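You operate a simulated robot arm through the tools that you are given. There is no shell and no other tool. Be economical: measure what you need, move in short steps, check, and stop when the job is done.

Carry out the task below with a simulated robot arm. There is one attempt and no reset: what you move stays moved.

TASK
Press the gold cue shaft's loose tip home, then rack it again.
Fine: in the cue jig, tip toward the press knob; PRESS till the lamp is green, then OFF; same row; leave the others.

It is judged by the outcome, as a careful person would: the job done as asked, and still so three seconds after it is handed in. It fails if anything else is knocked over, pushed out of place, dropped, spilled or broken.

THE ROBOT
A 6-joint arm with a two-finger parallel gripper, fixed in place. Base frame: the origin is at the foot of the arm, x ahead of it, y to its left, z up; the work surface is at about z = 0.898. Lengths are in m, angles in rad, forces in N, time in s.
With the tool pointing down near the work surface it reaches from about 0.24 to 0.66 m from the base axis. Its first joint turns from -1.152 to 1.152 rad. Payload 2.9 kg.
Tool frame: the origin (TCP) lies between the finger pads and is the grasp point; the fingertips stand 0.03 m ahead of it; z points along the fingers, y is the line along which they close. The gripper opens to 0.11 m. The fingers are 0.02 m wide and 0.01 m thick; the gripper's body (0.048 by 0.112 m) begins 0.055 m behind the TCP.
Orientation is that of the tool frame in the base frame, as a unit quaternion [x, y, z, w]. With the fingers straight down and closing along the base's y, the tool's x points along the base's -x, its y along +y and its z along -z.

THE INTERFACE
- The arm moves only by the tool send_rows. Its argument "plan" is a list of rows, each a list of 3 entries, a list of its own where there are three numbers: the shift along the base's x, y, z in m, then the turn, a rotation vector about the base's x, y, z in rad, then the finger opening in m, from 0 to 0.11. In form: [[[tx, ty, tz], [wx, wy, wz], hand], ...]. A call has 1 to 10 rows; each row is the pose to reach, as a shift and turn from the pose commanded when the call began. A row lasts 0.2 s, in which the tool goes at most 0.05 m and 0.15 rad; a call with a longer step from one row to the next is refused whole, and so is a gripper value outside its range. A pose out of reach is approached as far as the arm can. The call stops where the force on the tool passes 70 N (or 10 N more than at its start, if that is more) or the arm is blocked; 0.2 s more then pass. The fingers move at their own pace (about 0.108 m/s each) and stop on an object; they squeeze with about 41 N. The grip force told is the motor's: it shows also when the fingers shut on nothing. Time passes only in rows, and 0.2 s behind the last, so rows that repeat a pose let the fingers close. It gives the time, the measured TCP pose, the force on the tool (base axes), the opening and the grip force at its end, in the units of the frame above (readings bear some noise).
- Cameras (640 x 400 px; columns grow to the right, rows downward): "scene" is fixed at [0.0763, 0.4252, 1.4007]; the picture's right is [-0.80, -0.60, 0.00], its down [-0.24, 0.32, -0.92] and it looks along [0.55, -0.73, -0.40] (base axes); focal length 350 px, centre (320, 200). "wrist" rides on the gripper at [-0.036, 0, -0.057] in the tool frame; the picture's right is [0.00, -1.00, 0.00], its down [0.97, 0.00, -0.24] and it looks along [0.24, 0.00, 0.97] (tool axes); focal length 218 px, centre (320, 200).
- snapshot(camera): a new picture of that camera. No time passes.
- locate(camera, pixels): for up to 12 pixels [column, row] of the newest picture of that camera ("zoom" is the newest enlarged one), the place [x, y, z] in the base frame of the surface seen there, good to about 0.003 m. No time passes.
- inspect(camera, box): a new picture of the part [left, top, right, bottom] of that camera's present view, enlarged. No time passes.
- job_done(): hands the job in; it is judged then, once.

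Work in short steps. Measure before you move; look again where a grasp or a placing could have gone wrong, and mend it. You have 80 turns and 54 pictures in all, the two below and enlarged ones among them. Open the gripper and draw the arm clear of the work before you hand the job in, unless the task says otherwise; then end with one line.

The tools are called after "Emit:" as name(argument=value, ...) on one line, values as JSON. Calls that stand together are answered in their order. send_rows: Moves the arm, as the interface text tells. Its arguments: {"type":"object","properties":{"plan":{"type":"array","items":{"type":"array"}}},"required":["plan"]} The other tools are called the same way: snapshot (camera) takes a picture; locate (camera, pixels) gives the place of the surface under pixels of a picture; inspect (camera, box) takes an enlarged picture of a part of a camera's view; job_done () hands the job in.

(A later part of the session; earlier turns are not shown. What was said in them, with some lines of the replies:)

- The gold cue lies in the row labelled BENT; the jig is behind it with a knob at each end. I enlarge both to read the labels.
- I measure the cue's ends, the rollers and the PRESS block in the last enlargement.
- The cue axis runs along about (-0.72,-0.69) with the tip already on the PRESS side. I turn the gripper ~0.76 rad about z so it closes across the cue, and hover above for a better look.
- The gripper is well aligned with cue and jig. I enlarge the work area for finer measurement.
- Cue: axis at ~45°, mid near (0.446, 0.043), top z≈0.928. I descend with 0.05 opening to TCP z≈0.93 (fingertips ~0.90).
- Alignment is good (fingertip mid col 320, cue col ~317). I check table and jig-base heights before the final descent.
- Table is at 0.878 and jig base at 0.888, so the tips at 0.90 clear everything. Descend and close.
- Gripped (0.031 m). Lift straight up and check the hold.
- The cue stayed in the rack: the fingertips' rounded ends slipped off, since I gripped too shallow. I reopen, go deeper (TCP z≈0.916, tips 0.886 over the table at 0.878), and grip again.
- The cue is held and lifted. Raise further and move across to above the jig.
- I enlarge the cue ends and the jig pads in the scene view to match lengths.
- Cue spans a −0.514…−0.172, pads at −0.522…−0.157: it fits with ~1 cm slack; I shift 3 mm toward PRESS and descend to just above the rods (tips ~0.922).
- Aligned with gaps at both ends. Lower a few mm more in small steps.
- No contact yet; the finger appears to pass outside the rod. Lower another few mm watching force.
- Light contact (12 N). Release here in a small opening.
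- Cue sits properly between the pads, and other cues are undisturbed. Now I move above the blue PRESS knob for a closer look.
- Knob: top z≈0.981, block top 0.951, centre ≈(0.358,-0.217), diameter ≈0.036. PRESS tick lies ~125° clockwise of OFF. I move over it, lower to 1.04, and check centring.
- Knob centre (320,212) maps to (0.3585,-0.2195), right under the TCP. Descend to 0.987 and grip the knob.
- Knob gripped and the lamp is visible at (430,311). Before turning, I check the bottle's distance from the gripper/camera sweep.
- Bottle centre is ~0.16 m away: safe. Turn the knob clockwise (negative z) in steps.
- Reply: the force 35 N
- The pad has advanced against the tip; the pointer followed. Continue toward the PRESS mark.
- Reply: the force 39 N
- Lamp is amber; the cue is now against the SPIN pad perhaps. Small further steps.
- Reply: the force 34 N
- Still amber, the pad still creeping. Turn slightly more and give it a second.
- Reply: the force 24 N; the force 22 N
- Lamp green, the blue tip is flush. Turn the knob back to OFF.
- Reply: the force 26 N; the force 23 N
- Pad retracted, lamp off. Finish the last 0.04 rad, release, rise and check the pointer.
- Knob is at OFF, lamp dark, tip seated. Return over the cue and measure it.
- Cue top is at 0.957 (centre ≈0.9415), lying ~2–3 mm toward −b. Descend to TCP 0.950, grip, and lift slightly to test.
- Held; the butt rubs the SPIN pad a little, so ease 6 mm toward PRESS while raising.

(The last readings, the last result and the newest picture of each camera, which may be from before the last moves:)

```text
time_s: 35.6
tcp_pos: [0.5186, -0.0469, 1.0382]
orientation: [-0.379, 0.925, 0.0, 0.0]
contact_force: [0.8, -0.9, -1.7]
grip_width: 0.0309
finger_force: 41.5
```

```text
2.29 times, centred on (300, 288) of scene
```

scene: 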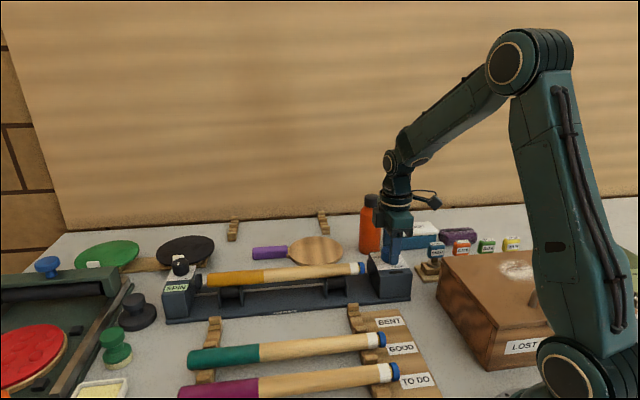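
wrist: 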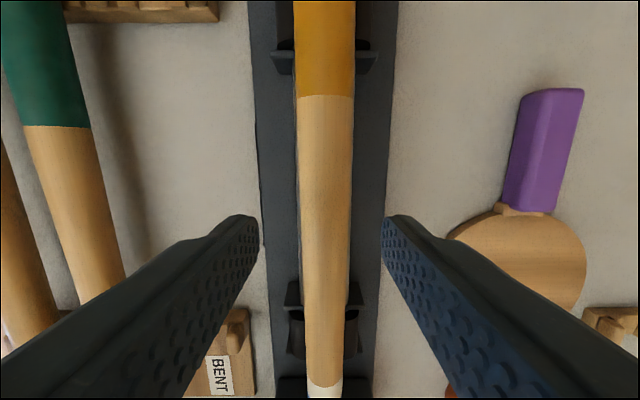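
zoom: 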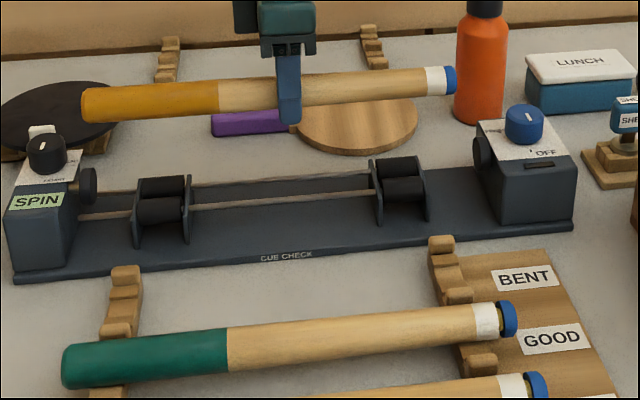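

Cue held level. Move back over the BENT row (shift +0.114 across) and look.

Emit:
send_rows(plan=[[[-0.02, 0.0205, 0], [0, 0, 0], 0.0], [[-0.04, 0.041, 0], [0, 0, 0], 0.0], [[-0.06, 0.0615, 0], [0, 0, 0], 0.0], [[-0.0796, 0.0821, 0], [0, 0, 0], 0.0], [[-0.0796, 0.0821, -0.03], [0, 0, 0], 0.0], [[-0.0796, 0.0821, -0.06], [0, 0, 0], 0.0], [[-0.0796, 0.0821, -0.075], [0, 0, 0], 0.0], [[-0.0796, 0.0821, -0.075], [0, 0, 0], 0.0]])

Emit:
inspect(camera="scene", box=[160, 265, 440, 400])

Emit:
snapshot(camera="wrist")

```text
time_s: 37.4
tcp_pos: [0.4419, 0.0364, 0.9618]
orientation: [-0.379, 0.925, 0.0, 0.0]
contact_force: [0.2, -0.2, -1.3]
grip_width: 0.0306
finger_force: 41.1
```

```text
2.29 times, centred on (300, 332) of scene
```

zoom: 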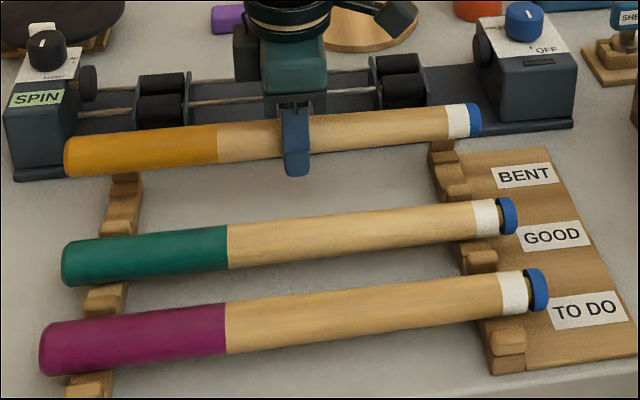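

```text
13 pictures are left
```

wrist: 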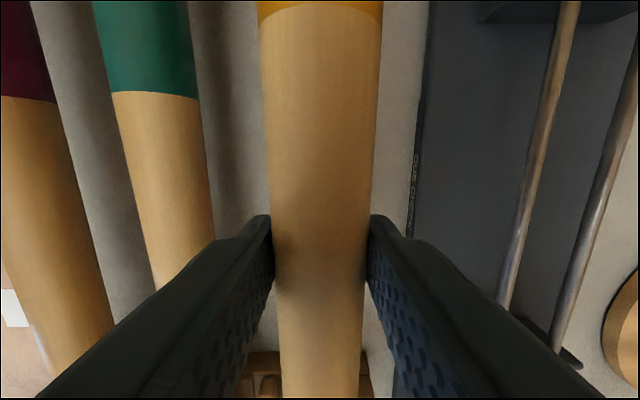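

In line with the BENT notches. Lower to just above the rest height.

Emit:
send_rows(plan=[[[0, 0, -0.015], [0, 0, 0], 0.0], [[0, 0, -0.025], [0, 0, 0], 0.0], [[0, 0, -0.032], [0, 0, 0], 0.0], [[0, 0, -0.036], [0, 0, 0], 0.0]])

Emit:
inspect(camera="scene", box=[160, 265, 440, 400])

```text
time_s: 38.4
tcp_pos: [0.4409, 0.0373, 0.9278]
orientation: [-0.38, 0.925, 0.0, -0.001]
contact_force: [0.7, -0.7, -2.3]
grip_width: 0.0311
finger_force: 40.6
```

```text
2.29 times, centred on (300, 332) of scene
```

zoom: 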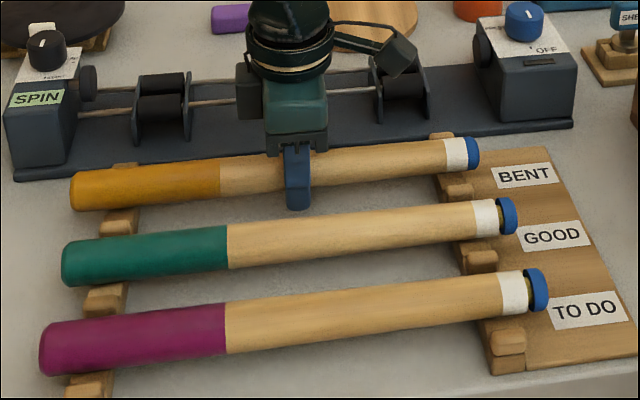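

Compared with the start (butt at col 195, now ~191) the cue is ~8 mm too far toward the butt side. Shift it 7 mm along its axis, lower the last 3 mm and release.

Emit:
send_rows(plan=[[[-0.0025, -0.0025, 0], [0, 0, 0], 0.0], [[-0.0052, -0.005, 0], [0, 0, 0], 0.0], [[-0.0052, -0.005, -0.002], [0, 0, 0], 0.0], [[-0.0052, -0.005, -0.004], [0, 0, 0], 0.0]])

```text
time_s: 39.4
tcp_pos: [0.4365, 0.0332, 0.9229]
orientation: [-0.381, 0.925, -0.001, 0.001]
contact_force: [-1.4, -1.2, 3.3]
grip_width: 0.0308
finger_force: 40.8
```

Light upward contact: the cue is resting. Release and rise.

Emit:
send_rows(plan=[[[0, 0, 0], [0, 0, 0], 0.036], [[0, 0, 0], [0, 0, 0], 0.05], [[0, 0, 0], [0, 0, 0], 0.05], [[0, 0, 0.04], [0, 0, 0], 0.05], [[0, 0, 0.085], [0, 0, 0], 0.05], [[0, 0, 0.13], [0, 0, 0], 0.05], [[0, 0, 0.175], [0, 0, 0], 0.05], [[0, 0, 0.22], [0, 0, 0], 0.05], [[0, 0, 0.265], [0, 0, 0], 0.05], [[0, 0, 0.265], [0, 0, 0], 0.05]])

Emit:
snapshot(camera="scene")

Emit:
inspect(camera="scene", box=[160, 225, 440, 400])

Emit:
snapshot(camera="wrist")

```text
time_s: 41.6
tcp_pos: [0.4367, 0.0325, 1.1913]
orientation: [-0.38, 0.925, 0.0, 0.0]
contact_force: [-0.4, 0.0, 0.6]
grip_width: 0.0501
finger_force: 0.1
```

```text
11 pictures are left
```

scene: 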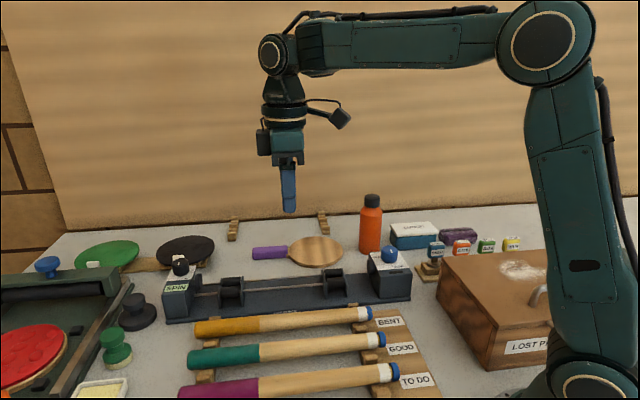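

```text
2.29 times, centred on (300, 312) of scene
```

zoom: 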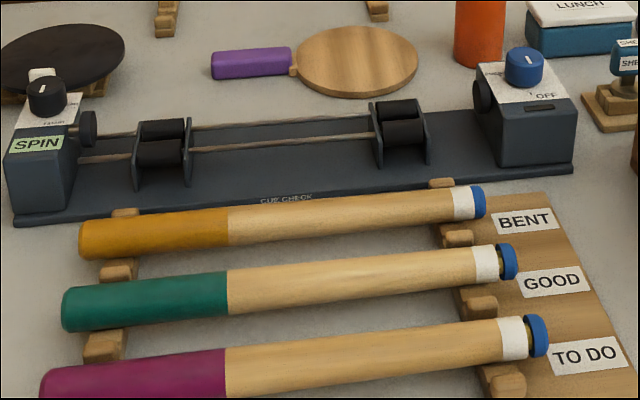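

```text
9 pictures are left
```

wrist: 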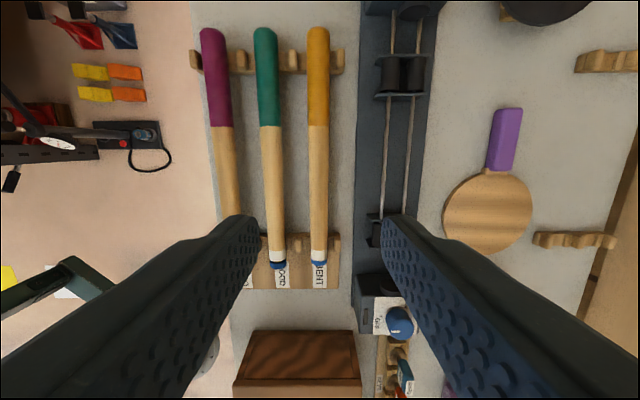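

The gold cue is back in the BENT row, where it started, with its tip flush. The knob is at OFF, the lamp is dark, and nothing else has moved.

Emit:
job_done()

```text
The job is handed in.
```

The gold cue's tip is pressed home (the lamp went green), the knob is back at OFF, and the cue is back in its BENT row with everything else left in place.
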